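You operate a simulated robot arm through the tools that you are given. There is no shell and no other tool.

You are at the controls of a simulated robot arm. One attempt, no reset.

Task
Hang each coil on the hook that shows its length.

It is judged by the outcome, as a careful person would: the job done as asked, and still so three seconds after it is handed in. It fails if anything else is knocked over, pushed out of place, dropped, spilled or broken.

Robot
A 7-joint arm with a two-finger parallel gripper, fixed in place. Base frame: the origin is at the foot of the arm, x ahead of it, y to its left, z up. Units: mm, degrees, N and s.
Its first joint turns from -166.0 to 166.0 degrees. Payload 4.4 kg.
The TCP is the grasp point between the finger pads, 23 mm short of the fingertips. In the tool frame z runs along the fingers and y along their closing line. Largest opening 94 mm; finger width 38, thickness 10; the body of the gripper, 54 by 96 mm, starts 39 mm behind the TCP.
Orientation is told as [roll, pitch, yaw] about the base's x, y, z axes, in that order, counted from this pose: with the fingers straight down and closing along the base's y, the tool's x points along the base's -x, its y along +y and its z along -z.

Tools
- The arm moves only by the tool drive_tool. Its argument "deltas" is a list of rows, each an object (a shift or turn left out is 0, a gripper value left out holds the last) with "angular": the turn, a rotation vector about the tool's x, y, z in degrees, a list of three; "delta_pos": the shift along the tool's x, y, z in mm, a list of three; "claw": the gripper command, from -1 (fully open) to 1 (shut), values between in proportion. In form: [{"angular": [rx, ry, rz], "delta_pos": [dx, dy, dz], "claw": claw}, ...]. A call has 1 to 20 rows; each row shifts and turns the commanded pose from where the row before left it, along the tool's axes as they then stand. Rows are played at 5 a second. More than 50 mm and 8.6 degrees between two rows, or a gripper value outside its range, and nothing of the call is played. A pose out of reach is approached as far as the arm can. The call stops where the force on the tool passes 60 N (or 10 N more than at its start, if that is more) or the arm is blocked; 0.2 s more then pass. Each finger travels about 72 mm/s and halts on what it meets, pressing with about 26 N; the grip force reading is that of the motor and also rises with nothing between the fingers. The clock runs only during rows and for 0.2 s after the last one: add rows that do not move to give the fingers time. The reply holds the time, the measured pose of the TCP, the force on the tool along the base axes, the opening and the grip force, in the units named above and with some noise, with the torque about the TCP (base axes, N m) and any sound that the robot's microphone picked up.
- Cameras (640 x 400 px; columns grow to the right, rows downward): "scene" is fixed at [48.6, -500.5, 1687.4]; the picture's right is [0.69, -0.72, 0.00], its down [-0.41, -0.39, -0.83] and it looks along [0.59, 0.57, -0.56] (base axes); focal length 349 px, centre (320, 200). "wrist" rides on the gripper at [86, 16, -75] in the tool frame; the picture's right is [-0.18, 0.98, 0.00], its down [-0.58, -0.11, -0.81] and it looks along [-0.79, -0.15, 0.59] (tool axes); focal length 243 px, centre (320, 200). There is no depth. A picture from a camera that has moved, and an enlarged one, comes with that camera's place and axes in the base frame and with its lens.
- grab_frame(camera): a new picture of that camera. No time passes.
- inspect(camera, box): a new picture of the part [left, top, right, bottom] of that camera's present view, enlarged. No time passes.
- finish_job(): hands the job in; it is judged then, once.

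Places have to be worked out from the pictures, the camera data and where the tool is seen. Open the gripper and draw the arm clear of the work before you hand the job in, unless the task says otherwise.

The tools are called after "Call:" by a JSON object that holds its "name" and its "arguments". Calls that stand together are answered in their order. drive_tool: Moves the arm, as the interface text tells. Its arguments: {"type":"object","properties":{"deltas":{"type":"array","items":{"type":"object","properties":{"angular":{"type":"array","items":{"type":"number"}},"delta_pos":{"type":"array","items":{"type":"number"}},"claw":{"type":"number"}}}}},"required":["deltas"]} The other tools are called the same way: grab_frame (camera) takes a picture; inspect (camera, box) takes an enlarged picture of a part of a camera's view; finish_job () hands the job in.

At the start:

```text
time: 0.0
eef_pos: [633.6, 53.0, 1441.2]
tcp_rot: [0.1, 0.0, 0.1]
force: [0.0, 0.7, 1.1]
ft_torque: [0.02, 0.06, -0.04]
grip_width: 94.3
grasp_force: 0.2
```

scene: 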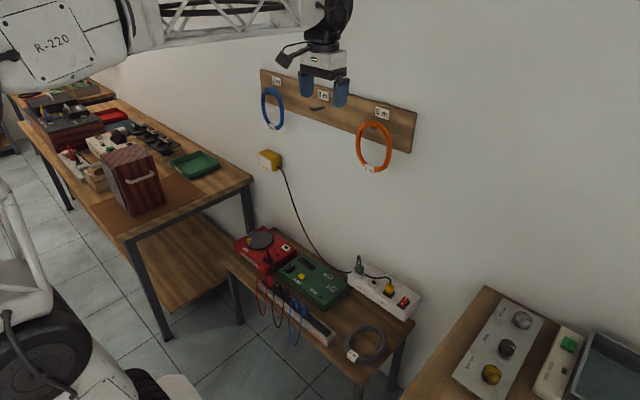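
wrist: 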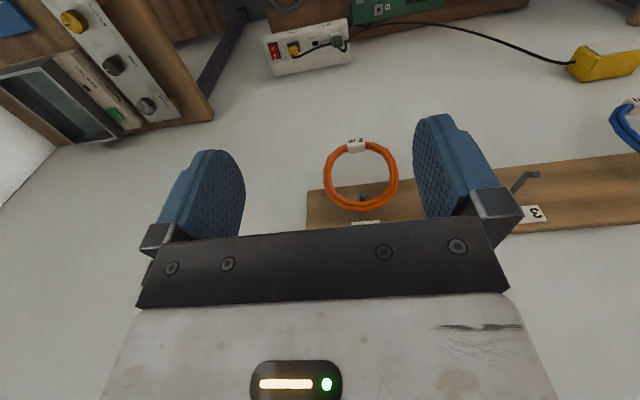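

I'll look closely at the board, the coils and their labels before moving anything.

Call:
{"name": "inspect", "arguments": {"camera": "scene", "box": [250, 60, 430, 180]}}

Call:
{"name": "inspect", "arguments": {"camera": "scene", "box": [220, 220, 430, 370]}}

Call:
{"name": "inspect", "arguments": {"camera": "wrist", "box": [300, 120, 420, 240]}}

Call:
{"name": "inspect", "arguments": {"camera": "wrist", "box": [500, 80, 640, 240]}}

```text
3.33 times, centred on (340, 120) of scene
camera zoom: at [48.6, -500.5, 1687.4], right [0.69, -0.72, 0.0], down [-0.41, -0.39, -0.83], along [0.59, 0.57, -0.56], focal length 1162 px, centre (253, 467)
```

zoom: 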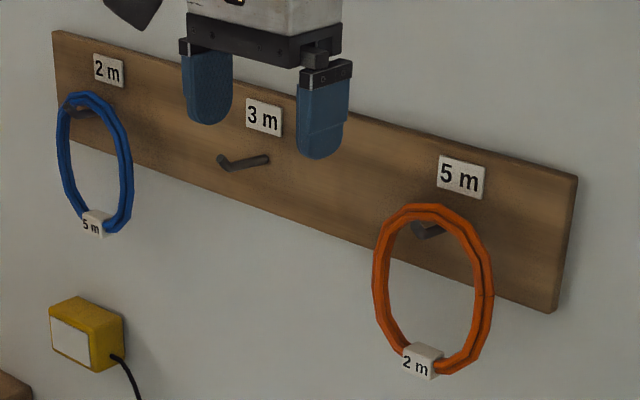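

```text
2.67 times, centred on (325, 295) of scene
camera zoom: at [48.6, -500.5, 1687.4], right [0.69, -0.72, 0.0], down [-0.41, -0.39, -0.83], along [0.59, 0.57, -0.56], focal length 930 px, centre (307, -53)
```

zoom: 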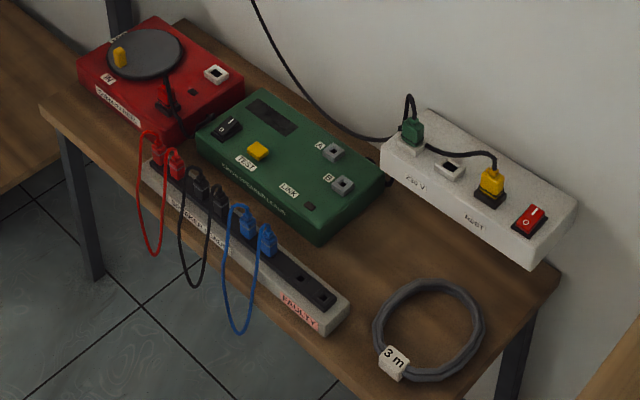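

```text
3.33 times, centred on (360, 180) of wrist
camera zoom: at [545.8, 68.1, 1514.4], right [0.18, 0.98, 0.0], down [0.58, -0.11, 0.81], along [0.79, -0.15, -0.59], focal length 809 px, centre (187, 267)
```

zoom: 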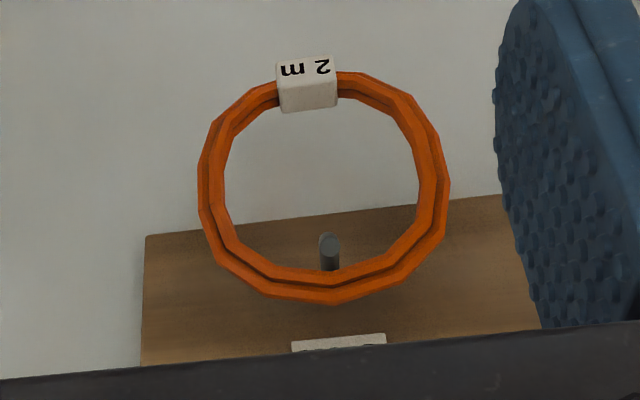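

```text
2.50 times, centred on (570, 160) of wrist
camera zoom: at [545.8, 68.1, 1514.4], right [0.18, 0.98, 0.0], down [0.58, -0.11, 0.81], along [0.79, -0.15, -0.59], focal length 606 px, centre (-305, 300)
```

zoom: 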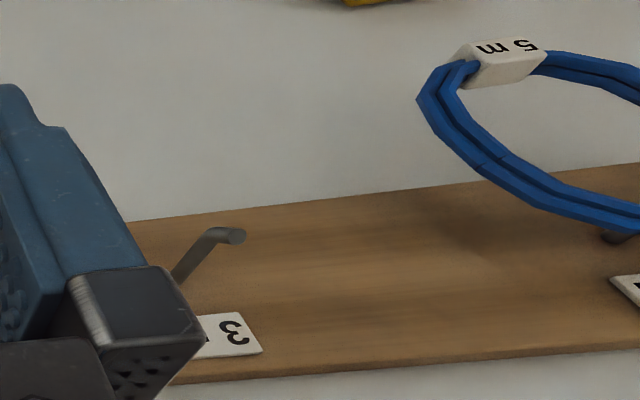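

The labels read: blue coil tag "5 m" (hanging on the 2 m hook), orange tag "2 m" (on the 5 m hook), and grey tag "3 m" lying on the low bench. The board is about x≈935, with hook tips near x≈870, z≈1268 and y≈78, 333 and 581. I'll first turn the tool to point forward (+x), staying clear of the wall.

Call:
{"name": "drive_tool", "arguments": {"deltas": [{"angular": [0, -8.2, 0], "delta_pos": [10, 0, 0]}, {"angular": [0, -8.2, 0], "delta_pos": [0, 0, 0]}, {"angular": [0, -8.2, 0]}, {"angular": [0, -8.2, 0]}, {"angular": [0, -8.2, 0]}, {"angular": [0, -8.2, 0]}, {"angular": [0, -8.2, 0]}, {"angular": [0, -8.2, 0]}, {"angular": [0, -8.2, 0]}, {"angular": [0, -8.2, 0]}, {"angular": [0, -8.0, 0]}, {}]}}

```text
time: 2.8
eef_pos: [676.9, 58.9, 1372.7]
tcp_rot: [-7.5, -83.9, 7.5]
force: [-0.1, -0.2, -0.5]
ft_torque: [-0.03, 0.05, 0.0]
grip_width: 94.0
grasp_force: 0.1
stopped in row 12: the arm was blocked; the commanded pose is now the measured one
```

The arm was blocked near the end of the turn, at about 84° of pitch and with the position off. I'll look before continuing.

Call:
{"name": "grab_frame", "arguments": {"camera": "scene"}}

Call:
{"name": "grab_frame", "arguments": {"camera": "wrist"}}

```text
taken
```

scene: 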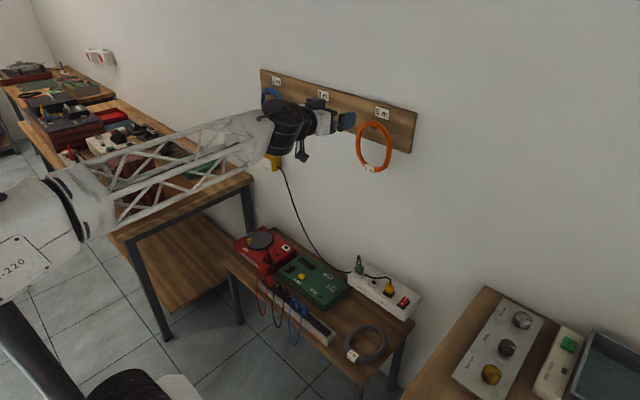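

```text
taken
camera wrist: at [592.0, 73.3, 1293.6], right [0.02, 0.99, 0.17], down [-0.74, -0.1, 0.67], along [0.67, -0.14, 0.73], focal length 243 px, centre (320, 200)
```

wrist: 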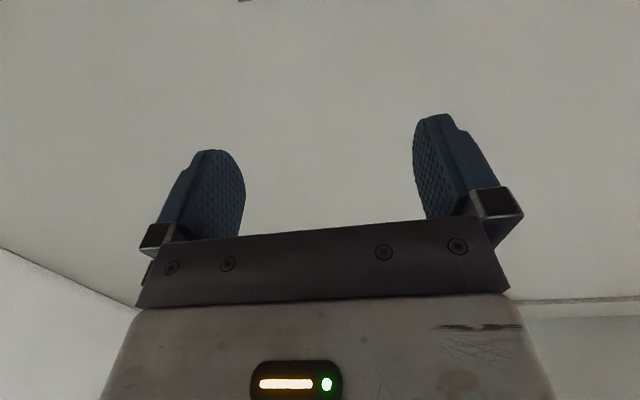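

The tool points nearly forward (6° short), so this is probably a joint limit at that height. I'll lower to about z≈1170 where the arm has more room, then finish the pitch.

Call:
{"name": "drive_tool", "arguments": {"deltas": [{"delta_pos": [30, 0, -5]}, {"delta_pos": [40, 0, -5]}, {"delta_pos": [40, 0, -5]}, {"delta_pos": [40, 0, -5]}, {"delta_pos": [40, 0, -5]}, {"angular": [0, -3, 0]}, {"angular": [0, -3, 0]}, {}]}}

```text
time: 4.6
eef_pos: [630.4, 57.4, 1186.7]
tcp_rot: [-93.1, -89.2, 93.0]
force: [-0.4, -0.2, 0.3]
ft_torque: [-0.02, 0.03, 0.01]
grip_width: 94.2
grasp_force: 0.0
```

Good, the tool is now horizontal at (630, 57, 1187). Next I'll roll 90° about the tool axis so that the fingers close vertically.

Call:
{"name": "drive_tool", "arguments": {"deltas": [{"angular": [0, 0, 8.2]}, {"angular": [0, 0, 8.2]}, {"angular": [0, 0, 8.2]}, {"angular": [0, 0, 8.2]}, {"angular": [0, 0, 8.2]}, {"angular": [0, 0, 8.2]}, {"angular": [0, 0, 8.2]}, {"angular": [0, 0, 8.2]}, {"angular": [0, 0, 8.2]}, {"angular": [0, 0, 8.2]}, {"angular": [0, 0, 8.0]}, {}]}}

Call:
{"name": "grab_frame", "arguments": {"camera": "wrist"}}

Call:
{"name": "grab_frame", "arguments": {"camera": "scene"}}

```text
time: 7.2
eef_pos: [585.1, 110.8, 1325.0]
tcp_rot: [88.2, -1.2, -89.7]
force: [-0.1, -0.1, -0.2]
ft_torque: [-0.03, 0.01, -0.01]
grip_width: 94.1
grasp_force: 0.1
out of reach, approached as far as the arm can: row 3, 4, 5, 6, 7, 8, 9, 10, 11
```

```text
taken
camera wrist: at [509.5, 196.1, 1341.2], right [0.03, -0.17, 0.99], down [-0.81, -0.59, -0.07], along [0.59, -0.79, -0.15], focal length 243 px, centre (320, 200)
```

wrist: 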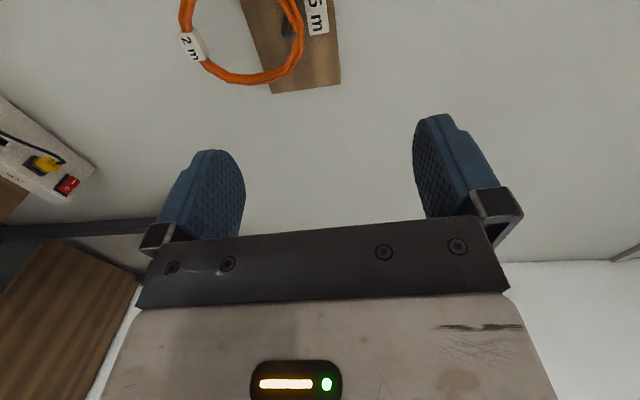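

```text
taken
```

scene: 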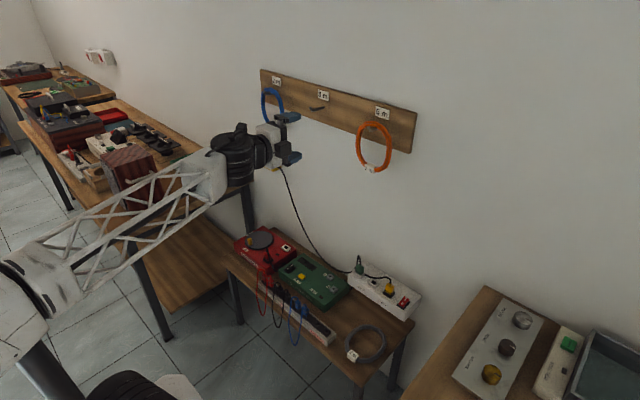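

The orientation is right (closing axis vertical), but the arm drifted in position. I'll check whether it settles back to the commanded place.

Call:
{"name": "drive_tool", "arguments": {"deltas": [{}, {}, {}]}}

```text
time: 8.0
eef_pos: [584.7, 110.3, 1324.6]
tcp_rot: [88.3, -1.2, -89.7]
force: [-0.4, 0.9, -0.5]
ft_torque: [-0.02, 0.0, -0.01]
grip_width: 94.0
grasp_force: 0.0
```

The pose holds, so I'll move forward a bit and see whether the arm tracks properly.

Call:
{"name": "drive_tool", "arguments": {"deltas": [{"delta_pos": [0, -10, 30]}, {"delta_pos": [0, -20, 30]}, {"delta_pos": [0, -20, 30]}, {"delta_pos": [0, -25, 25]}, {}]}}

Call:
{"name": "grab_frame", "arguments": {"camera": "wrist"}}

```text
time: 9.2
eef_pos: [591.5, 80.4, 1323.1]
tcp_rot: [88.6, -1.0, -89.7]
force: [-0.4, -0.3, -0.6]
ft_torque: [0.0, -0.01, 0.0]
grip_width: 93.9
grasp_force: 0.1
out of reach, approached as far as the arm can: row 1, 2, 3, 4
```

```text
taken
camera wrist: at [517.0, 165.9, 1339.5], right [0.03, -0.17, 0.99], down [-0.81, -0.59, -0.08], along [0.59, -0.79, -0.15], focal length 243 px, centre (320, 200)
```

wrist: 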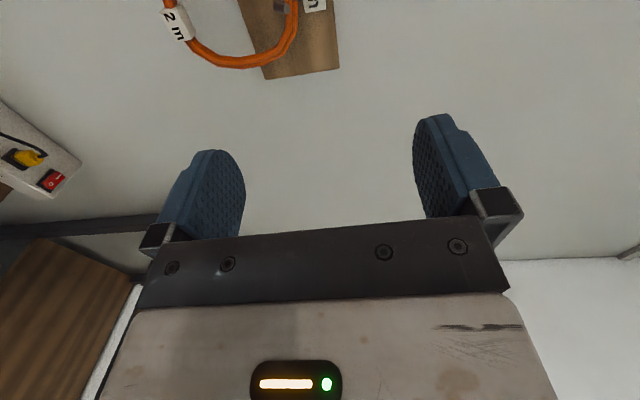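

The arm is stuck near a joint limit in this roll direction. I'll roll back and try the opposite direction (camera on the −y side), which is equivalent for gripping.

Call:
{"name": "drive_tool", "arguments": {"deltas": [{"angular": [0, 0, -8.2]}, {"angular": [0, 0, -8.2]}, {"angular": [0, 0, -8.2]}, {"angular": [0, 0, -8.2]}, {"angular": [0, 0, -8.2]}, {"angular": [0, 0, -8.2]}, {"angular": [0, 0, -8.2]}, {"angular": [0, 0, -8.2]}, {"angular": [0, 0, -8.2]}, {"angular": [0, 0, -8.2]}, {"angular": [0, 0, -8.0]}, {}]}}

```text
time: 11.8
eef_pos: [591.3, 79.5, 1324.9]
tcp_rot: [-91.6, -89.2, 91.6]
force: [-0.3, -0.1, 0.0]
ft_torque: [-0.02, 0.0, -0.01]
grip_width: 94.1
grasp_force: 0.0
```

Tracking is fine again. I'll move forward and down to about (690, 80, 1200) and then roll the other way.

Call:
{"name": "drive_tool", "arguments": {"deltas": [{"delta_pos": [30, 0, 25]}, {"delta_pos": [30, 0, 25]}, {"delta_pos": [30, 0, 25]}, {"delta_pos": [35, 0, 25]}, {"angular": [0, 0, -8.2]}, {"angular": [0, 0, -8.2]}, {"angular": [0, 0, -8.2]}, {"angular": [0, 0, -8.2]}, {"angular": [0, 0, -8.2]}, {"angular": [0, 0, -8.2]}, {"angular": [0, 0, -8.2]}, {"angular": [0, 0, -8.2]}, {"angular": [0, 0, -8.2]}, {"angular": [0, 0, -8.2]}, {"angular": [0, 0, -8.0]}, {}]}}

Call:
{"name": "grab_frame", "arguments": {"camera": "wrist"}}

Call:
{"name": "grab_frame", "arguments": {"camera": "scene"}}

```text
time: 15.2
eef_pos: [690.4, 78.7, 1199.6]
tcp_rot: [-90.0, 1.1, 90.1]
force: [0.2, -0.1, -0.7]
ft_torque: [0.03, 0.01, 0.0]
grip_width: 94.0
grasp_force: 0.1
```

```text
taken
camera wrist: at [615.7, -9.0, 1183.8], right [0.0, 0.17, -0.99], down [-0.81, 0.58, 0.1], along [0.59, 0.8, 0.14], focal length 243 px, centre (320, 200)
```

wrist: 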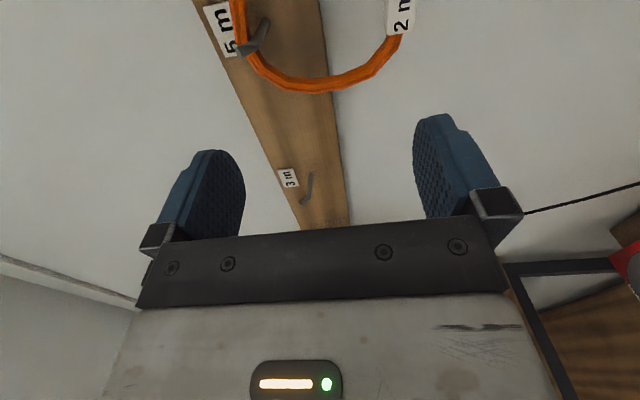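

```text
taken
```

scene: 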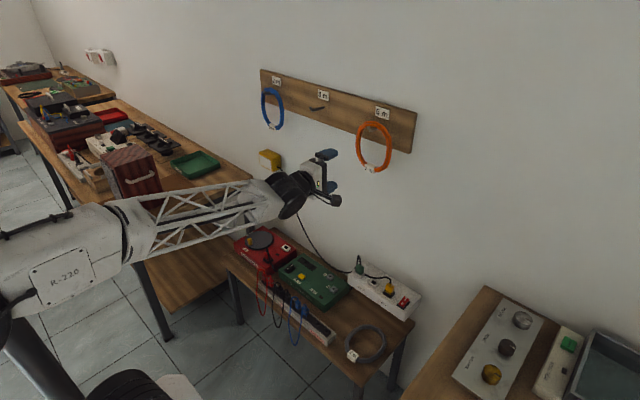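

This configuration tracks well. I'll zoom in on the hooks, the orange coil and its tag to triangulate them.

Call:
{"name": "inspect", "arguments": {"camera": "wrist", "box": [180, 0, 440, 120]}}

Call:
{"name": "inspect", "arguments": {"camera": "wrist", "box": [260, 150, 360, 230]}}

Call:
{"name": "inspect", "arguments": {"camera": "scene", "box": [340, 95, 420, 185]}}

Call:
{"name": "inspect", "arguments": {"camera": "scene", "box": [255, 65, 345, 135]}}

```text
2.46 times, centred on (310, 60) of wrist
camera zoom: at [615.7, -9.0, 1183.8], right [0.0, 0.17, -0.99], down [-0.81, 0.58, 0.1], along [0.59, 0.8, 0.14], focal length 597 px, centre (345, 545)
```

zoom: 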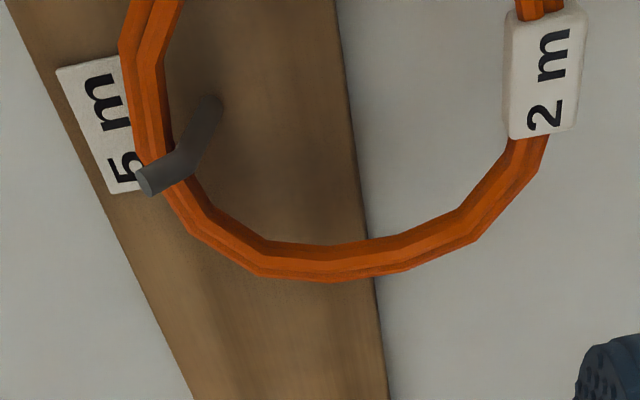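

```text
5.00 times, centred on (310, 190) of wrist
camera zoom: at [615.7, -9.0, 1183.8], right [0.0, 0.17, -0.99], down [-0.81, 0.58, 0.1], along [0.59, 0.8, 0.14], focal length 1213 px, centre (370, 250)
```

zoom: 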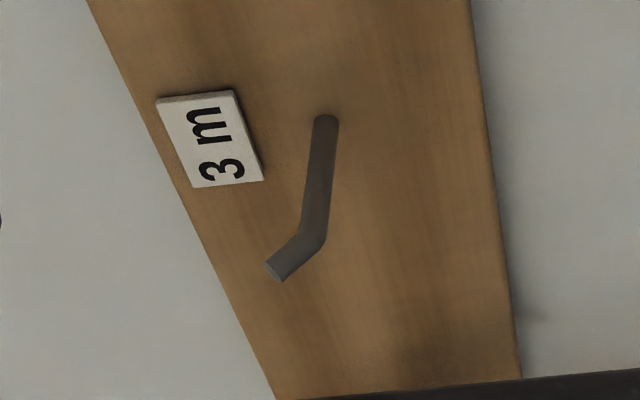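

```text
4.44 times, centred on (380, 140) of scene
camera zoom: at [48.6, -500.5, 1687.4], right [0.69, -0.72, 0.0], down [-0.41, -0.39, -0.83], along [0.59, 0.57, -0.56], focal length 1549 px, centre (53, 467)
```

zoom: 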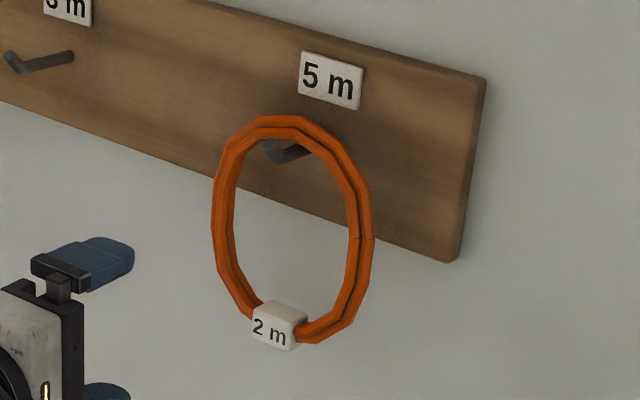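

```text
5.71 times, centred on (300, 100) of scene
camera zoom: at [48.6, -500.5, 1687.4], right [0.69, -0.72, 0.0], down [-0.41, -0.39, -0.83], along [0.59, 0.57, -0.56], focal length 1992 px, centre (434, 771)
```

zoom: 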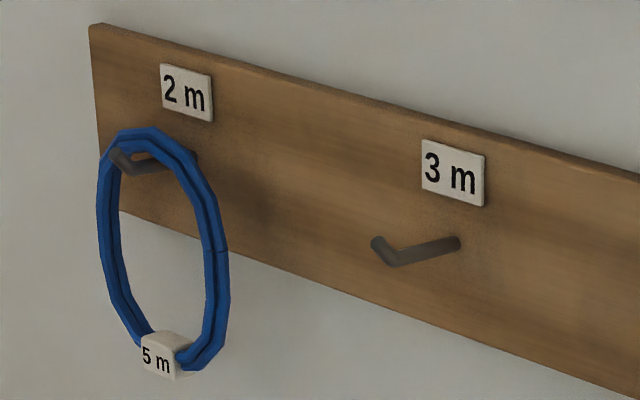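

Triangulating both views: the hook shafts are at z≈1262, running from the board face (x≈926) to a bend at x≈875, then upturned to a tip at about (861, 1276). Hook y values are ≈76, 326 and 576. The orange tag's front face is at about (890, 80, 1122). I'll move closer, level with the tag but still short of the coil.

Call:
{"name": "drive_tool", "arguments": {"deltas": [{"angular": [0, 0, 1.1], "delta_pos": [0, 20, 30]}, {"delta_pos": [0, 20, 30]}, {"delta_pos": [0, 20, 30]}, {"delta_pos": [0, 17, 30]}, {}]}}

Call:
{"name": "grab_frame", "arguments": {"camera": "wrist"}}

Call:
{"name": "inspect", "arguments": {"camera": "scene", "box": [320, 95, 420, 195]}}

```text
time: 16.4
eef_pos: [812.6, 82.1, 1123.0]
tcp_rot: [-90.1, -0.3, 90.1]
force: [-0.6, 0.5, -0.2]
ft_torque: [-0.02, 0.02, 0.01]
grip_width: 94.0
grasp_force: 0.0
```

```text
taken
camera wrist: at [737.1, -5.0, 1105.3], right [0.0, 0.19, -0.98], down [-0.81, 0.58, 0.11], along [0.59, 0.79, 0.15], focal length 243 px, centre (320, 200)
```

wrist: 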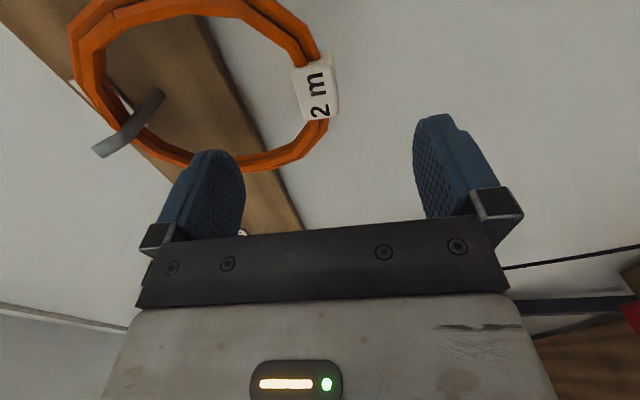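

```text
4.00 times, centred on (370, 145) of scene
camera zoom: at [48.6, -500.5, 1687.4], right [0.69, -0.72, 0.0], down [-0.41, -0.39, -0.83], along [0.59, 0.57, -0.56], focal length 1394 px, centre (120, 420)
```

zoom: 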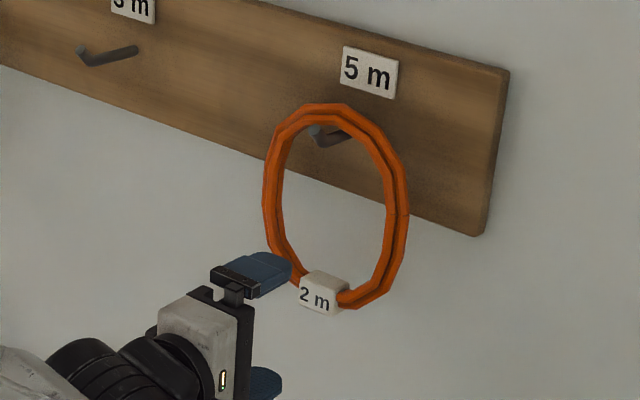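

Tag centre ray confirms (890, 81, 1124), lined up with the tool. I'll advance so the tag lies between the pads (TCP x≈898) and check before closing.

Call:
{"name": "drive_tool", "arguments": {"deltas": [{"delta_pos": [1, -1, 30], "claw": -1}, {"delta_pos": [0, 0, 30]}, {"delta_pos": [0, 0, 25]}, {}]}}

Call:
{"name": "grab_frame", "arguments": {"camera": "wrist"}}

Call:
{"name": "inspect", "arguments": {"camera": "scene", "box": [320, 95, 420, 195]}}

```text
time: 17.4
eef_pos: [894.1, 79.1, 1124.6]
tcp_rot: [-89.9, -0.3, 89.8]
force: [0.3, 0.0, -0.3]
ft_torque: [0.0, -0.02, 0.02]
grip_width: 93.9
grasp_force: 0.1
```

```text
taken
camera wrist: at [819.4, -8.8, 1106.3], right [0.0, 0.19, -0.98], down [-0.8, 0.58, 0.11], along [0.59, 0.79, 0.15], focal length 243 px, centre (320, 200)
```

wrist: 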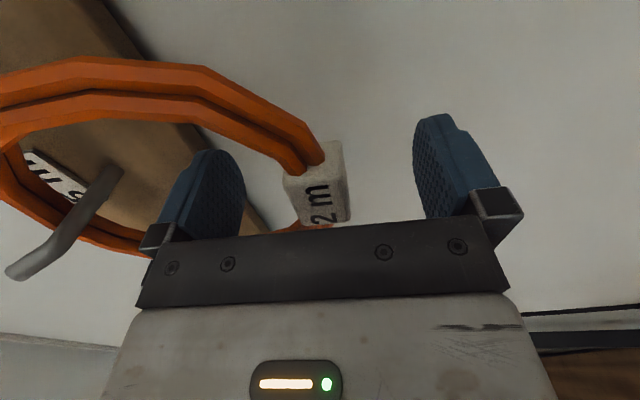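

```text
4.00 times, centred on (370, 145) of scene
camera zoom: at [48.6, -500.5, 1687.4], right [0.69, -0.72, 0.0], down [-0.41, -0.39, -0.83], along [0.59, 0.57, -0.56], focal length 1394 px, centre (120, 420)
```

zoom: 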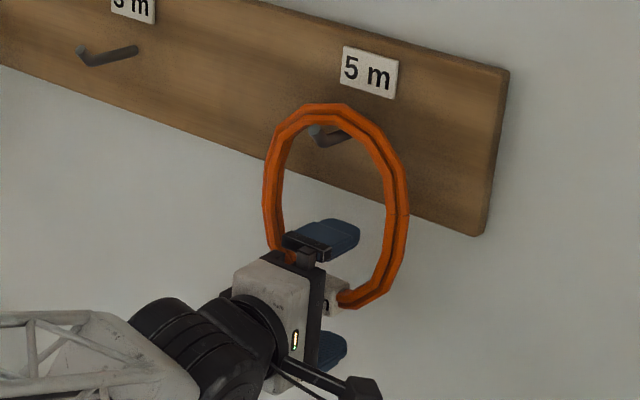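

The tag is centred between the pads. I'll nudge 4 mm deeper and close on it.

Call:
{"name": "drive_tool", "arguments": {"deltas": [{"delta_pos": [0, 0, 4]}, {"claw": 0.0}, {"claw": 0.3}, {"claw": 1}, {"claw": 1}, {}, {}]}}

Call:
{"name": "grab_frame", "arguments": {"camera": "wrist"}}

Call:
{"name": "inspect", "arguments": {"camera": "scene", "box": [320, 95, 420, 195]}}

```text
time: 19.0
eef_pos: [898.4, 77.4, 1127.2]
tcp_rot: [-90.1, -0.3, 89.8]
force: [1.8, 9.7, 40.0]
ft_torque: [-1.23, 0.29, -0.02]
grip_width: 33.3
grasp_force: 26.0
```

```text
taken
camera wrist: at [823.4, -8.8, 1109.5], right [0.0, 0.19, -0.98], down [-0.81, 0.58, 0.11], along [0.59, 0.79, 0.16], focal length 243 px, centre (320, 200)
```

wrist: 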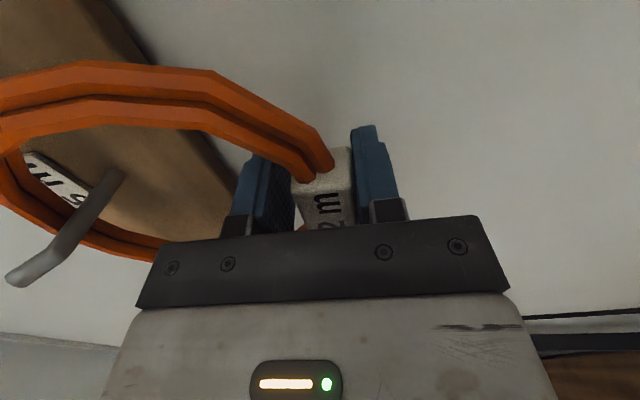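

```text
4.00 times, centred on (370, 145) of scene
camera zoom: at [48.6, -500.5, 1687.4], right [0.69, -0.72, 0.0], down [-0.41, -0.39, -0.83], along [0.59, 0.57, -0.56], focal length 1394 px, centre (120, 420)
```

zoom: 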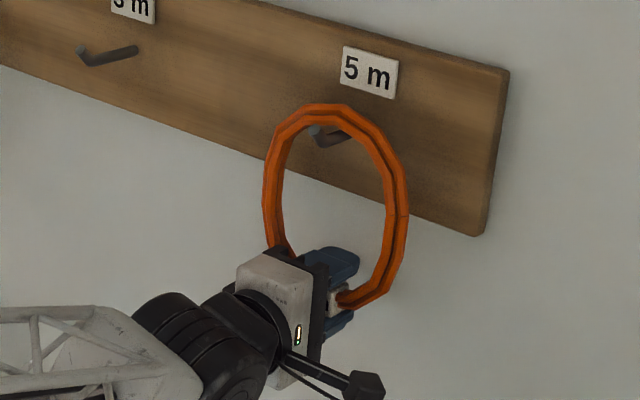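

The grip closed at 33 mm, but there's a 40 N upward load on the tool, so the upper finger is pulling the coil down against the hook. I'll zoom in to see the contact, and ease the tool up 3 mm.

Call:
{"name": "inspect", "arguments": {"camera": "wrist", "box": [200, 100, 440, 250]}}

Call:
{"name": "drive_tool", "arguments": {"deltas": [{"delta_pos": [0, -3, 0]}, {}]}}

```text
2.67 times, centred on (320, 175) of wrist
camera zoom: at [823.4, -8.8, 1109.5], right [0.0, 0.19, -0.98], down [-0.81, 0.58, 0.11], along [0.59, 0.79, 0.16], focal length 647 px, centre (320, 267)
```

zoom: 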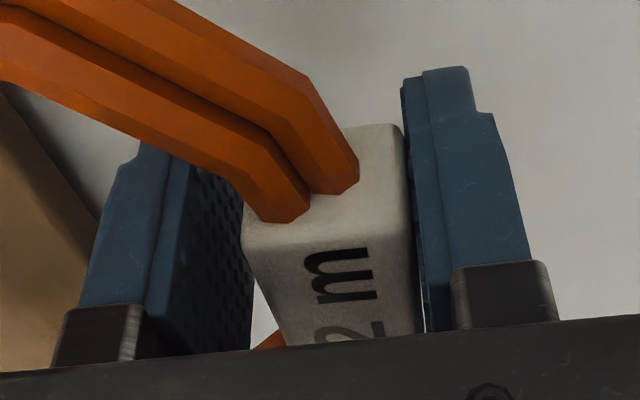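

```text
time: 19.6
eef_pos: [899.1, 77.3, 1127.5]
tcp_rot: [-90.0, -0.4, 89.8]
force: [1.4, 9.6, 35.3]
ft_torque: [-1.28, 0.27, -0.05]
grip_width: 32.9
grasp_force: 25.3
```

The contacts form a couple (upper pad on the tag's −y end, lower pad on its +y end), so the tag is tilted several degrees about x. I'll open slightly, roll the tool to match, re-close and read the torque.

Call:
{"name": "drive_tool", "arguments": {"deltas": [{"claw": 0.0}, {"claw": 0.0}, {"angular": [0, 0, -4]}, {"angular": [0, 0, -4]}, {}]}}

Call:
{"name": "inspect", "arguments": {"camera": "wrist", "box": [200, 100, 440, 250]}}

```text
time: 20.8
eef_pos: [899.8, 77.8, 1127.0]
tcp_rot: [-89.9, 7.7, 89.8]
force: [0.7, -0.3, 0.2]
ft_torque: [-0.02, 0.0, 0.0]
grip_width: 46.8
grasp_force: 0.0
```

```text
2.67 times, centred on (320, 175) of wrist
camera zoom: at [824.5, -11.2, 1121.5], right [0.0, 0.05, -1.0], down [-0.8, 0.59, 0.03], along [0.59, 0.8, 0.04], focal length 647 px, centre (320, 267)
```

zoom: 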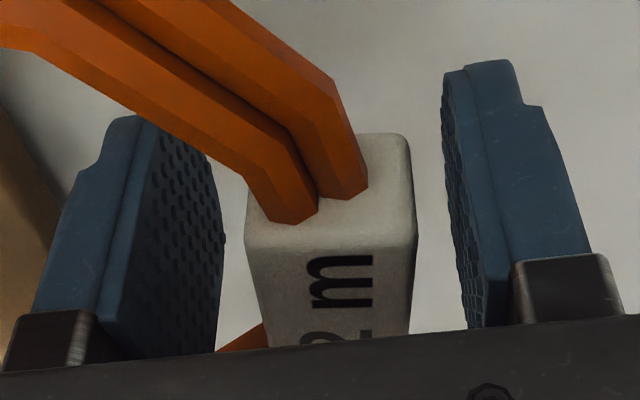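

The tag's faces now look parallel to the pads and centred. Closing.

Call:
{"name": "drive_tool", "arguments": {"deltas": [{"claw": 0.2}, {"claw": 0.4}, {"claw": 1}, {}, {}, {}]}}

Call:
{"name": "inspect", "arguments": {"camera": "wrist", "box": [200, 100, 440, 250]}}

```text
time: 22.2
eef_pos: [899.3, 78.4, 1127.9]
tcp_rot: [-90.0, 7.6, 89.8]
force: [2.7, -10.0, 10.4]
ft_torque: [1.45, 0.3, 0.05]
grip_width: 35.9
grasp_force: 26.3
```

```text
2.67 times, centred on (320, 175) of wrist
camera zoom: at [824.5, -11.4, 1122.2], right [0.0, 0.05, -1.0], down [-0.8, 0.59, 0.03], along [0.59, 0.8, 0.04], focal length 647 px, centre (320, 267)
```

zoom: 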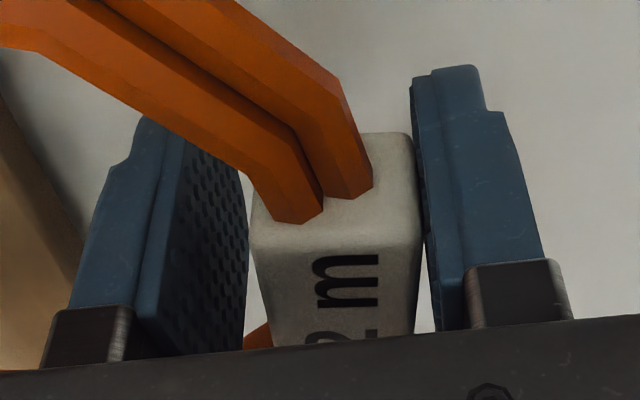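

The torque reversed, and the width of 35.9 vs 33.3 implies the tag's tilt is only about −2°. I'll open, roll back 6° and re-close.

Call:
{"name": "drive_tool", "arguments": {"deltas": [{"claw": 0.0}, {"claw": 0.0}, {"angular": [0, 0, 3]}, {"angular": [0, 0, 3]}, {"claw": 0.2}, {"claw": 0.4}, {"claw": 1}, {}, {}, {}]}}

Call:
{"name": "inspect", "arguments": {"camera": "wrist", "box": [200, 100, 440, 250]}}

```text
time: 24.4
eef_pos: [900.1, 77.9, 1128.6]
tcp_rot: [-90.0, 1.7, 89.9]
force: [0.8, 4.4, 5.6]
ft_torque: [-0.51, 0.2, -0.02]
grip_width: 32.8
grasp_force: 26.0
```

```text
2.67 times, centred on (320, 175) of wrist
camera zoom: at [824.6, -9.3, 1112.8], right [0.0, 0.16, -0.99], down [-0.81, 0.59, 0.09], along [0.59, 0.8, 0.13], focal length 647 px, centre (320, 267)
```

zoom: 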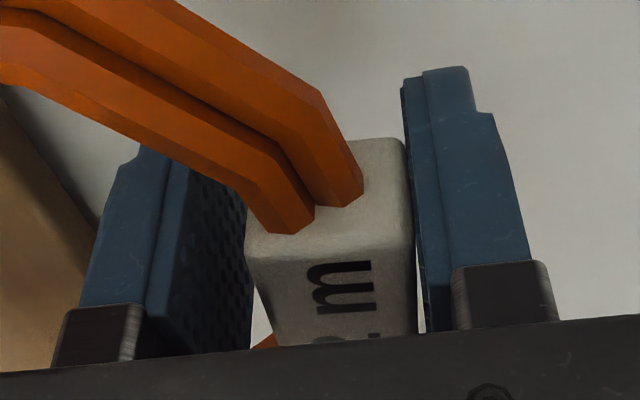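

Loads are now small (5 N, 0.5 N·m) with a 32.8 mm grip. I'll lift straight up 28 mm to clear the hook tip and watch how the coil behaves.

Call:
{"name": "drive_tool", "arguments": {"deltas": [{"delta_pos": [0, -7, 0]}, {"delta_pos": [0, -7, 0]}, {"delta_pos": [0, -7, 0]}, {"delta_pos": [0, -7, 0]}, {}]}}

Call:
{"name": "grab_frame", "arguments": {"camera": "wrist"}}

Call:
{"name": "inspect", "arguments": {"camera": "scene", "box": [320, 85, 420, 185]}}

```text
time: 25.6
eef_pos: [900.2, 78.4, 1154.5]
tcp_rot: [-89.9, 1.7, 90.2]
force: [-0.2, -0.2, -1.0]
ft_torque: [-0.01, -0.04, -0.02]
grip_width: 32.7
grasp_force: 25.6
```

```text
taken
camera wrist: at [825.6, -10.7, 1140.9], right [0.0, 0.16, -0.99], down [-0.81, 0.58, 0.09], along [0.59, 0.8, 0.13], focal length 243 px, centre (320, 200)
```

wrist: 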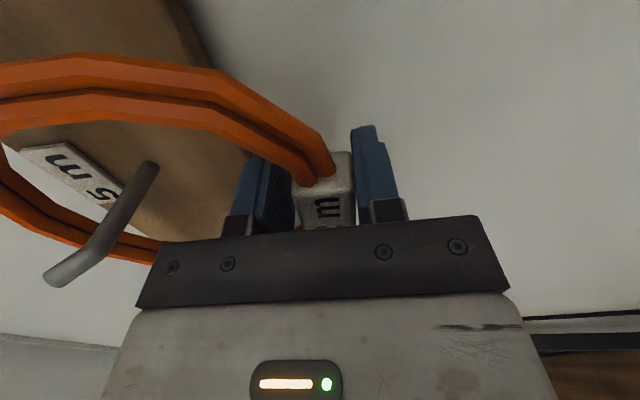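

```text
4.00 times, centred on (370, 135) of scene
camera zoom: at [48.6, -500.5, 1687.4], right [0.69, -0.72, 0.0], down [-0.41, -0.39, -0.83], along [0.59, 0.57, -0.56], focal length 1394 px, centre (120, 460)
```

zoom: 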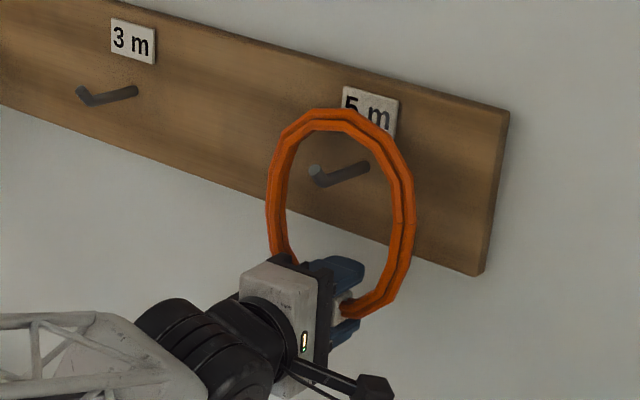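

The coil came up cleanly (about 1 N load), with the hook visible in the middle of the ring. I'll retract 85 mm, and since the 2 m hook is occupied, park the orange coil on the free 3 m hook first (250 mm to the left).

Call:
{"name": "drive_tool", "arguments": {"deltas": [{"delta_pos": [0, 0, -20]}, {"delta_pos": [0, 0, -30]}, {"delta_pos": [0, 0, -35]}, {}, {"delta_pos": [-30, 0, 0]}, {"delta_pos": [-40, 0, 0]}, {"delta_pos": [-40, 0, 0]}, {"delta_pos": [-40, 0, 0]}, {"delta_pos": [-40, 0, 0]}, {"delta_pos": [-35, 0, 0]}, {"delta_pos": [-25, 0, 0]}, {}]}}

Call:
{"name": "grab_frame", "arguments": {"camera": "wrist"}}

Call:
{"name": "inspect", "arguments": {"camera": "scene", "box": [250, 60, 390, 160]}}

```text
time: 28.2
eef_pos: [815.7, 328.1, 1148.9]
tcp_rot: [-90.1, 1.6, 90.2]
force: [-0.8, -0.5, -1.1]
ft_torque: [-0.02, 0.04, 0.03]
grip_width: 32.3
grasp_force: 26.2
```

```text
taken
camera wrist: at [740.5, 240.5, 1134.1], right [0.0, 0.16, -0.99], down [-0.81, 0.58, 0.09], along [0.59, 0.8, 0.13], focal length 243 px, centre (320, 200)
```

wrist: 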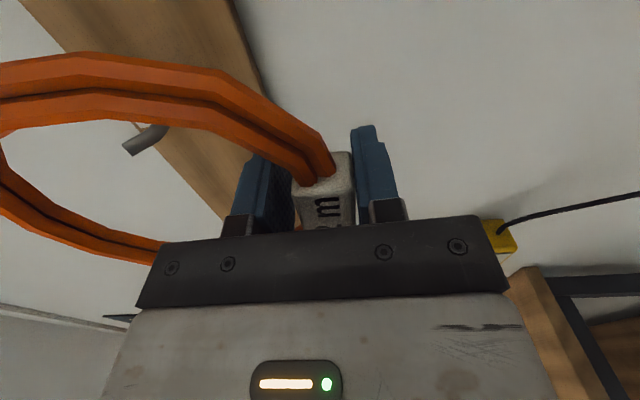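

```text
4.00 times, centred on (320, 110) of scene
camera zoom: at [48.6, -500.5, 1687.4], right [0.69, -0.72, 0.0], down [-0.41, -0.39, -0.83], along [0.59, 0.57, -0.56], focal length 1394 px, centre (320, 560)
```

zoom: 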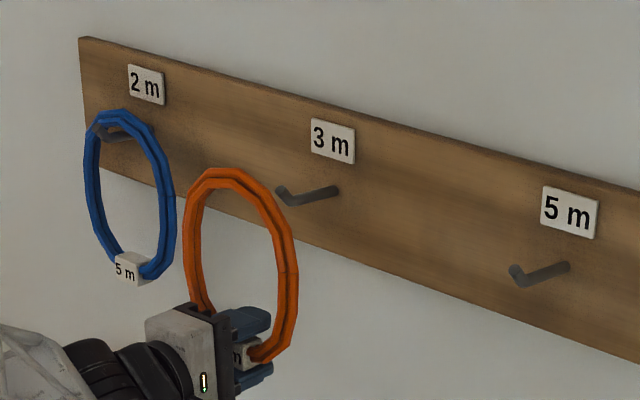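

The tool drifted down to z=1149 because of its 1.7° roll. I'll restore it to z≈1157, then advance over the 3 m hook and compare the hook's position in the wrist view with the 5 m view.

Call:
{"name": "drive_tool", "arguments": {"deltas": [{"delta_pos": [0, -9, 0]}, {}, {"delta_pos": [0, 0, 20]}, {"delta_pos": [0, 0, 20]}, {}]}}

Call:
{"name": "grab_frame", "arguments": {"camera": "wrist"}}

Call:
{"name": "inspect", "arguments": {"camera": "scene", "box": [250, 60, 390, 160]}}

```text
time: 29.4
eef_pos: [853.6, 327.9, 1157.7]
tcp_rot: [-90.0, 1.7, 90.1]
force: [-0.2, 0.1, -1.3]
ft_torque: [0.01, 0.0, 0.01]
grip_width: 33.0
grasp_force: 25.9
```

```text
taken
camera wrist: at [779.2, 240.1, 1143.1], right [0.0, 0.16, -0.99], down [-0.81, 0.58, 0.09], along [0.59, 0.8, 0.13], focal length 243 px, centre (320, 200)
```

wrist: 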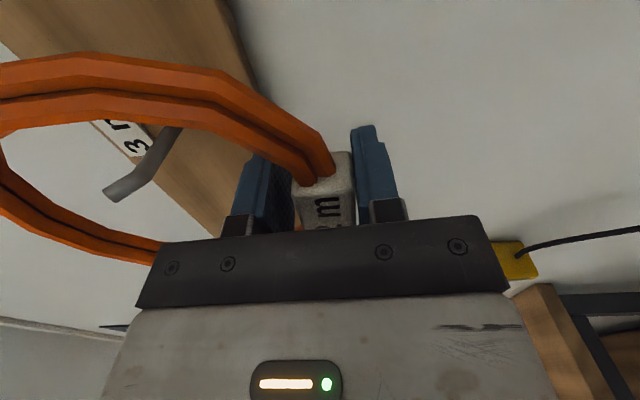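

```text
4.00 times, centred on (320, 110) of scene
camera zoom: at [48.6, -500.5, 1687.4], right [0.69, -0.72, 0.0], down [-0.41, -0.39, -0.83], along [0.59, 0.57, -0.56], focal length 1394 px, centre (320, 560)
```

zoom: 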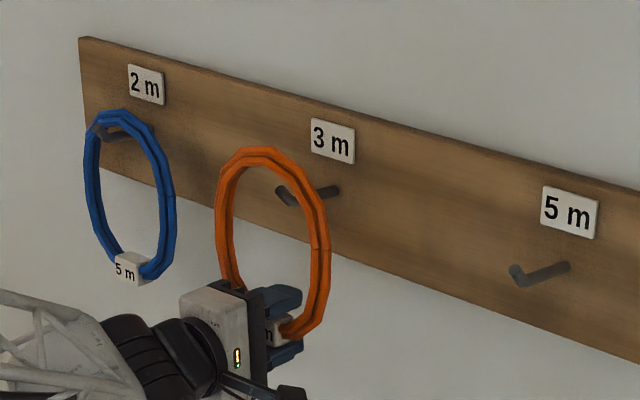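

The hook tip triangulates to (861, 328, 1276), so y matches the tool. I'll advance to x≈900 and check.

Call:
{"name": "drive_tool", "arguments": {"deltas": [{"delta_pos": [0, 0, 15]}, {"delta_pos": [0, 0, 16]}, {"delta_pos": [0, 0, 15]}, {}]}}

Call:
{"name": "grab_frame", "arguments": {"camera": "wrist"}}

Call:
{"name": "inspect", "arguments": {"camera": "scene", "box": [250, 60, 390, 160]}}

```text
time: 30.4
eef_pos: [898.8, 327.2, 1158.4]
tcp_rot: [-90.0, 1.7, 90.1]
force: [0.0, -0.5, -1.1]
ft_torque: [0.0, -0.03, -0.03]
grip_width: 32.7
grasp_force: 26.1
```

```text
taken
camera wrist: at [824.6, 239.9, 1142.1], right [0.0, 0.16, -0.99], down [-0.81, 0.58, 0.09], along [0.59, 0.8, 0.13], focal length 243 px, centre (320, 200)
```

wrist: 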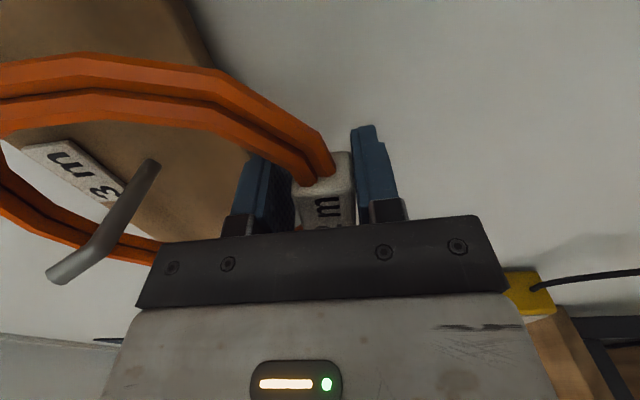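

```text
4.00 times, centred on (320, 110) of scene
camera zoom: at [48.6, -500.5, 1687.4], right [0.69, -0.72, 0.0], down [-0.41, -0.39, -0.83], along [0.59, 0.57, -0.56], focal length 1394 px, centre (320, 560)
```

zoom: 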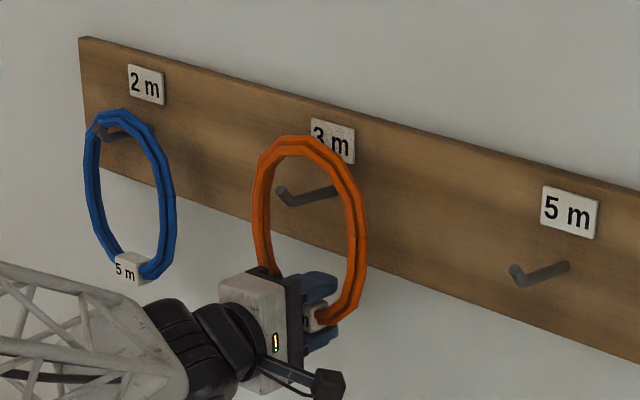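

The view matches the 5 m one. Now I'll lower 28 mm onto the hook.

Call:
{"name": "drive_tool", "arguments": {"deltas": [{"delta_pos": [0, 10, 0]}, {"delta_pos": [0, 10, 0]}, {"delta_pos": [0, 6, 0]}, {"delta_pos": [0, 2, 0]}, {}]}}

```text
time: 31.6
eef_pos: [899.8, 328.1, 1129.2]
tcp_rot: [-90.0, 1.7, 90.1]
force: [0.1, 0.3, 0.0]
ft_torque: [-0.02, 0.07, 0.02]
grip_width: 32.6
grasp_force: 26.1
```

The load went from −1.1 N to 0, so the hook is taking the weight. I'll lower 1 mm more and open slowly.

Call:
{"name": "drive_tool", "arguments": {"deltas": [{"delta_pos": [0, 1, 0]}, {"claw": 0.3}, {"claw": 0.2}, {"claw": 0.0}, {"claw": -0.3}, {"claw": -0.6}, {}, {}]}}

Call:
{"name": "grab_frame", "arguments": {"camera": "wrist"}}

Call:
{"name": "inspect", "arguments": {"camera": "scene", "box": [250, 60, 390, 160]}}

```text
time: 33.4
eef_pos: [900.7, 329.0, 1129.3]
tcp_rot: [-90.0, 1.7, 90.1]
force: [0.0, -0.3, 0.5]
ft_torque: [-0.02, 0.04, -0.04]
grip_width: 75.2
grasp_force: 0.1
```

```text
taken
camera wrist: at [825.0, 240.5, 1113.6], right [0.0, 0.16, -0.99], down [-0.81, 0.58, 0.09], along [0.59, 0.8, 0.13], focal length 243 px, centre (320, 200)
```

wrist: 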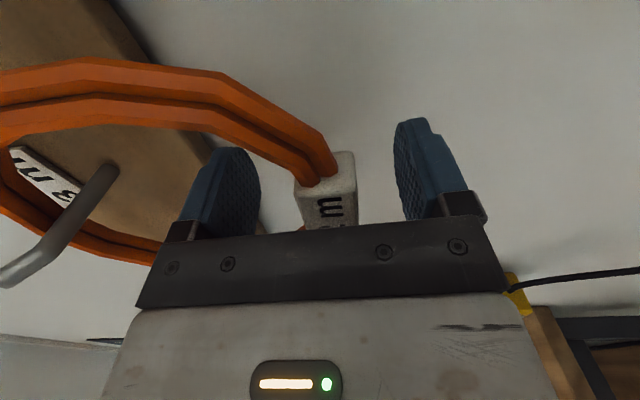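

```text
4.00 times, centred on (320, 110) of scene
camera zoom: at [48.6, -500.5, 1687.4], right [0.69, -0.72, 0.0], down [-0.41, -0.39, -0.83], along [0.59, 0.57, -0.56], focal length 1394 px, centre (320, 560)
```

zoom: 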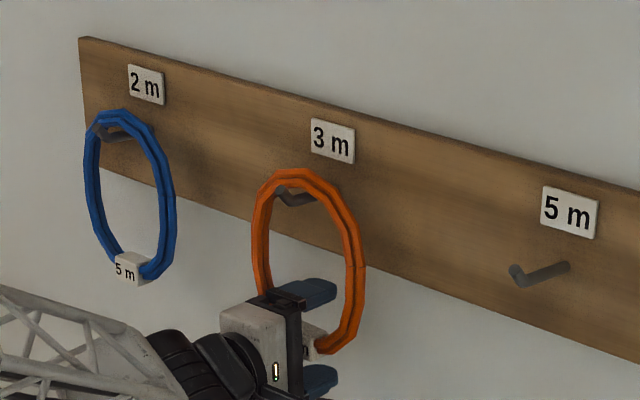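

The orange coil hangs on the 3 m hook. I'll back out straight, then move left to the blue coil on the 2 m hook.

Call:
{"name": "drive_tool", "arguments": {"deltas": [{"delta_pos": [0, 0, -25], "claw": -1}, {"delta_pos": [0, 0, -35]}, {"delta_pos": [0, 0, -35]}, {}, {"delta_pos": [-30, -1, 0]}, {"delta_pos": [-40, -1, 0]}, {"delta_pos": [-40, -1, 0]}, {"delta_pos": [-40, -1, 0]}, {"delta_pos": [-40, -1, 0]}, {"delta_pos": [-35, -1, 0]}, {"delta_pos": [-25, -1, 0]}, {}]}}

Call:
{"name": "grab_frame", "arguments": {"camera": "wrist"}}

Call:
{"name": "inspect", "arguments": {"camera": "scene", "box": [230, 60, 370, 160]}}

```text
time: 36.0
eef_pos: [804.0, 577.6, 1127.8]
tcp_rot: [-90.1, 1.7, 90.1]
force: [0.1, 0.0, -0.3]
ft_torque: [-0.01, 0.01, 0.02]
grip_width: 93.9
grasp_force: 0.1
```

```text
taken
camera wrist: at [729.3, 489.6, 1113.2], right [0.0, 0.16, -0.99], down [-0.81, 0.58, 0.09], along [0.59, 0.8, 0.13], focal length 243 px, centre (320, 200)
```

wrist: 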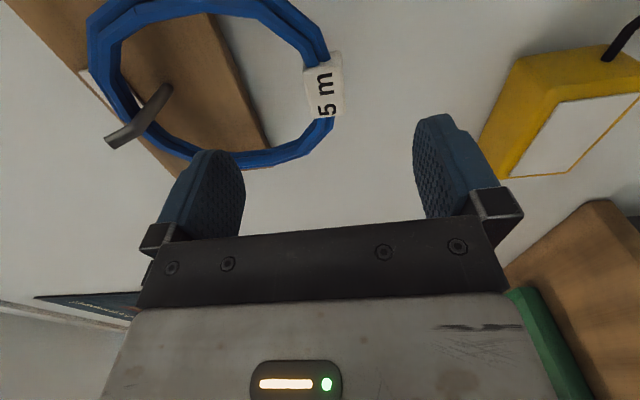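

```text
4.00 times, centred on (300, 110) of scene
camera zoom: at [48.6, -500.5, 1687.4], right [0.69, -0.72, 0.0], down [-0.41, -0.39, -0.83], along [0.59, 0.57, -0.56], focal length 1394 px, centre (400, 560)
```

zoom: 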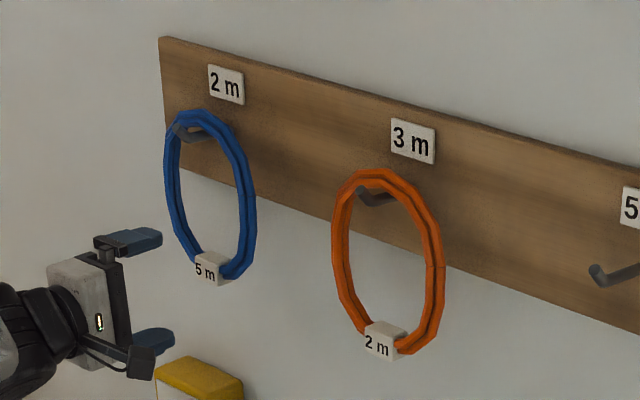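

Blue tag face is at about (890, 579, 1124), with its hook tip at about (862, 579, 1276) – the same geometry as the orange one. The yellow box is well below. I'll advance to x≈900.

Call:
{"name": "drive_tool", "arguments": {"deltas": [{"delta_pos": [-1, 0, 30], "claw": -1}, {"delta_pos": [0, 0, 35]}, {"delta_pos": [0, 0, 31]}, {}]}}

Call:
{"name": "grab_frame", "arguments": {"camera": "wrist"}}

Call:
{"name": "inspect", "arguments": {"camera": "wrist", "box": [200, 100, 440, 250]}}

```text
time: 37.0
eef_pos: [902.2, 579.0, 1126.5]
tcp_rot: [-90.0, 1.7, 90.0]
force: [-0.2, -0.5, -0.3]
ft_torque: [0.0, 0.02, 0.0]
grip_width: 93.8
grasp_force: 0.1
```

```text
taken
camera wrist: at [826.9, 490.2, 1111.5], right [0.0, 0.16, -0.99], down [-0.81, 0.58, 0.09], along [0.59, 0.8, 0.13], focal length 243 px, centre (320, 200)
```

wrist: 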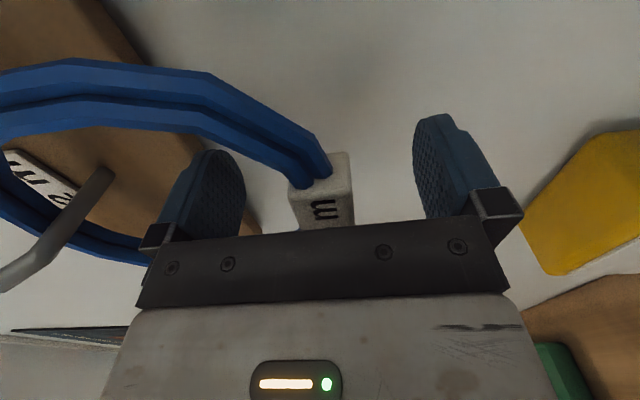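

```text
2.67 times, centred on (320, 175) of wrist
camera zoom: at [826.9, 490.2, 1111.5], right [0.0, 0.16, -0.99], down [-0.81, 0.58, 0.09], along [0.59, 0.8, 0.13], focal length 647 px, centre (320, 267)
```

zoom: 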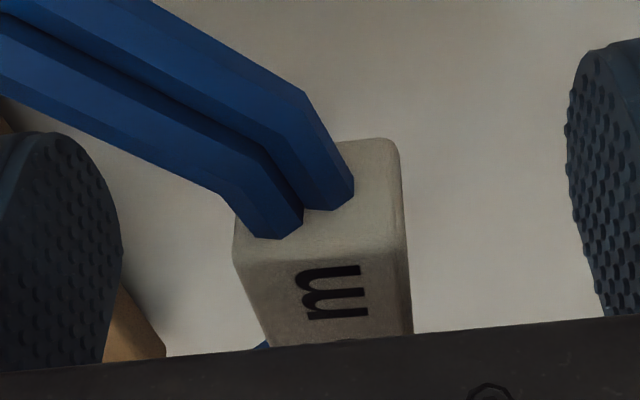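

The view matches the gripped orange case with the tag about 2 mm higher. I'll raise 2 mm and close.

Call:
{"name": "drive_tool", "arguments": {"deltas": [{"delta_pos": [0, -2, -1]}, {"claw": 0.0}, {}, {"claw": 0.3}, {"claw": 1}, {}, {}, {}]}}

Call:
{"name": "inspect", "arguments": {"camera": "wrist", "box": [200, 100, 440, 250]}}

```text
time: 38.8
eef_pos: [900.0, 578.8, 1128.9]
tcp_rot: [-90.0, 1.7, 90.2]
force: [0.8, -0.3, -0.3]
ft_torque: [0.04, -0.03, 0.01]
grip_width: 32.1
grasp_force: 26.1
```

```text
2.67 times, centred on (320, 175) of wrist
camera zoom: at [825.3, 490.5, 1114.2], right [0.0, 0.16, -0.99], down [-0.81, 0.58, 0.09], along [0.59, 0.8, 0.13], focal length 647 px, centre (320, 267)
```

zoom: 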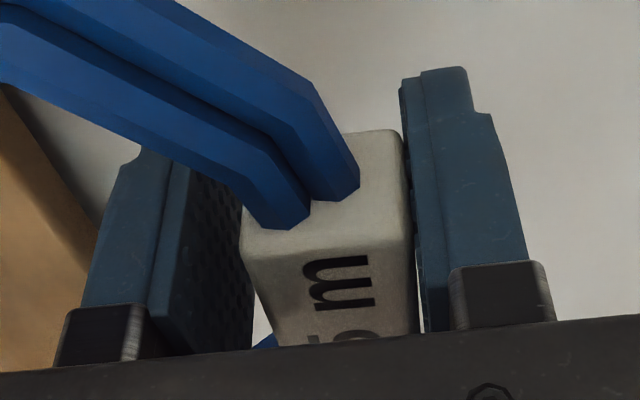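

Clean grip with no side load. I'll lift 29 mm, check the reading, and retract.

Call:
{"name": "drive_tool", "arguments": {"deltas": [{"delta_pos": [0, -7, 0]}, {"delta_pos": [0, -8, 0]}, {"delta_pos": [0, -7, 0]}, {"delta_pos": [0, -7, 0]}, {}]}}

Call:
{"name": "grab_frame", "arguments": {"camera": "wrist"}}

Call:
{"name": "inspect", "arguments": {"camera": "scene", "box": [230, 60, 370, 160]}}

```text
time: 40.0
eef_pos: [900.1, 578.5, 1157.5]
tcp_rot: [-90.0, 1.7, 90.1]
force: [0.3, -1.0, -2.6]
ft_torque: [-0.01, -0.04, 0.0]
grip_width: 32.5
grasp_force: 26.2
```

```text
taken
camera wrist: at [825.9, 491.5, 1143.7], right [0.0, 0.16, -0.99], down [-0.81, 0.58, 0.09], along [0.59, 0.8, 0.13], focal length 243 px, centre (320, 200)
```

wrist: 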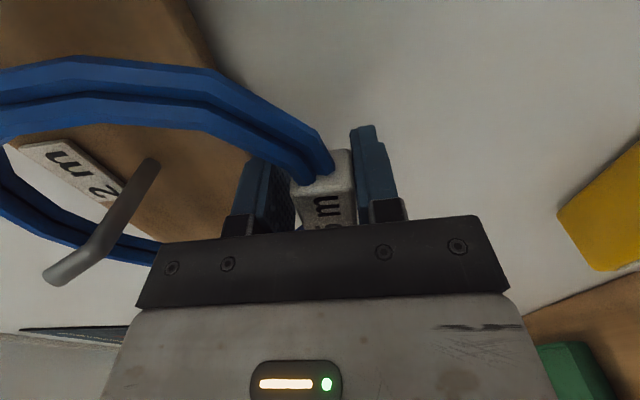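

```text
4.00 times, centred on (300, 110) of scene
camera zoom: at [48.6, -500.5, 1687.4], right [0.69, -0.72, 0.0], down [-0.41, -0.39, -0.83], along [0.59, 0.57, -0.56], focal length 1394 px, centre (400, 560)
```

zoom: 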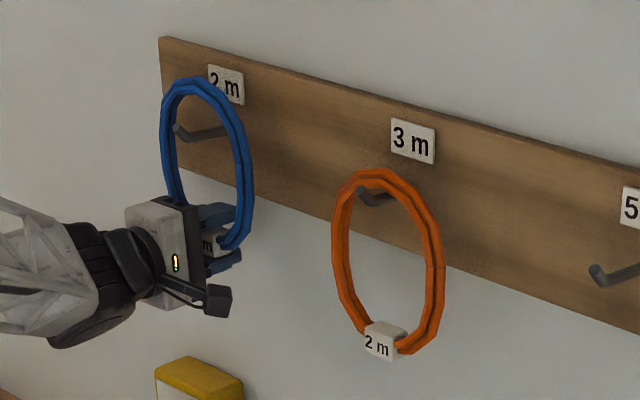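

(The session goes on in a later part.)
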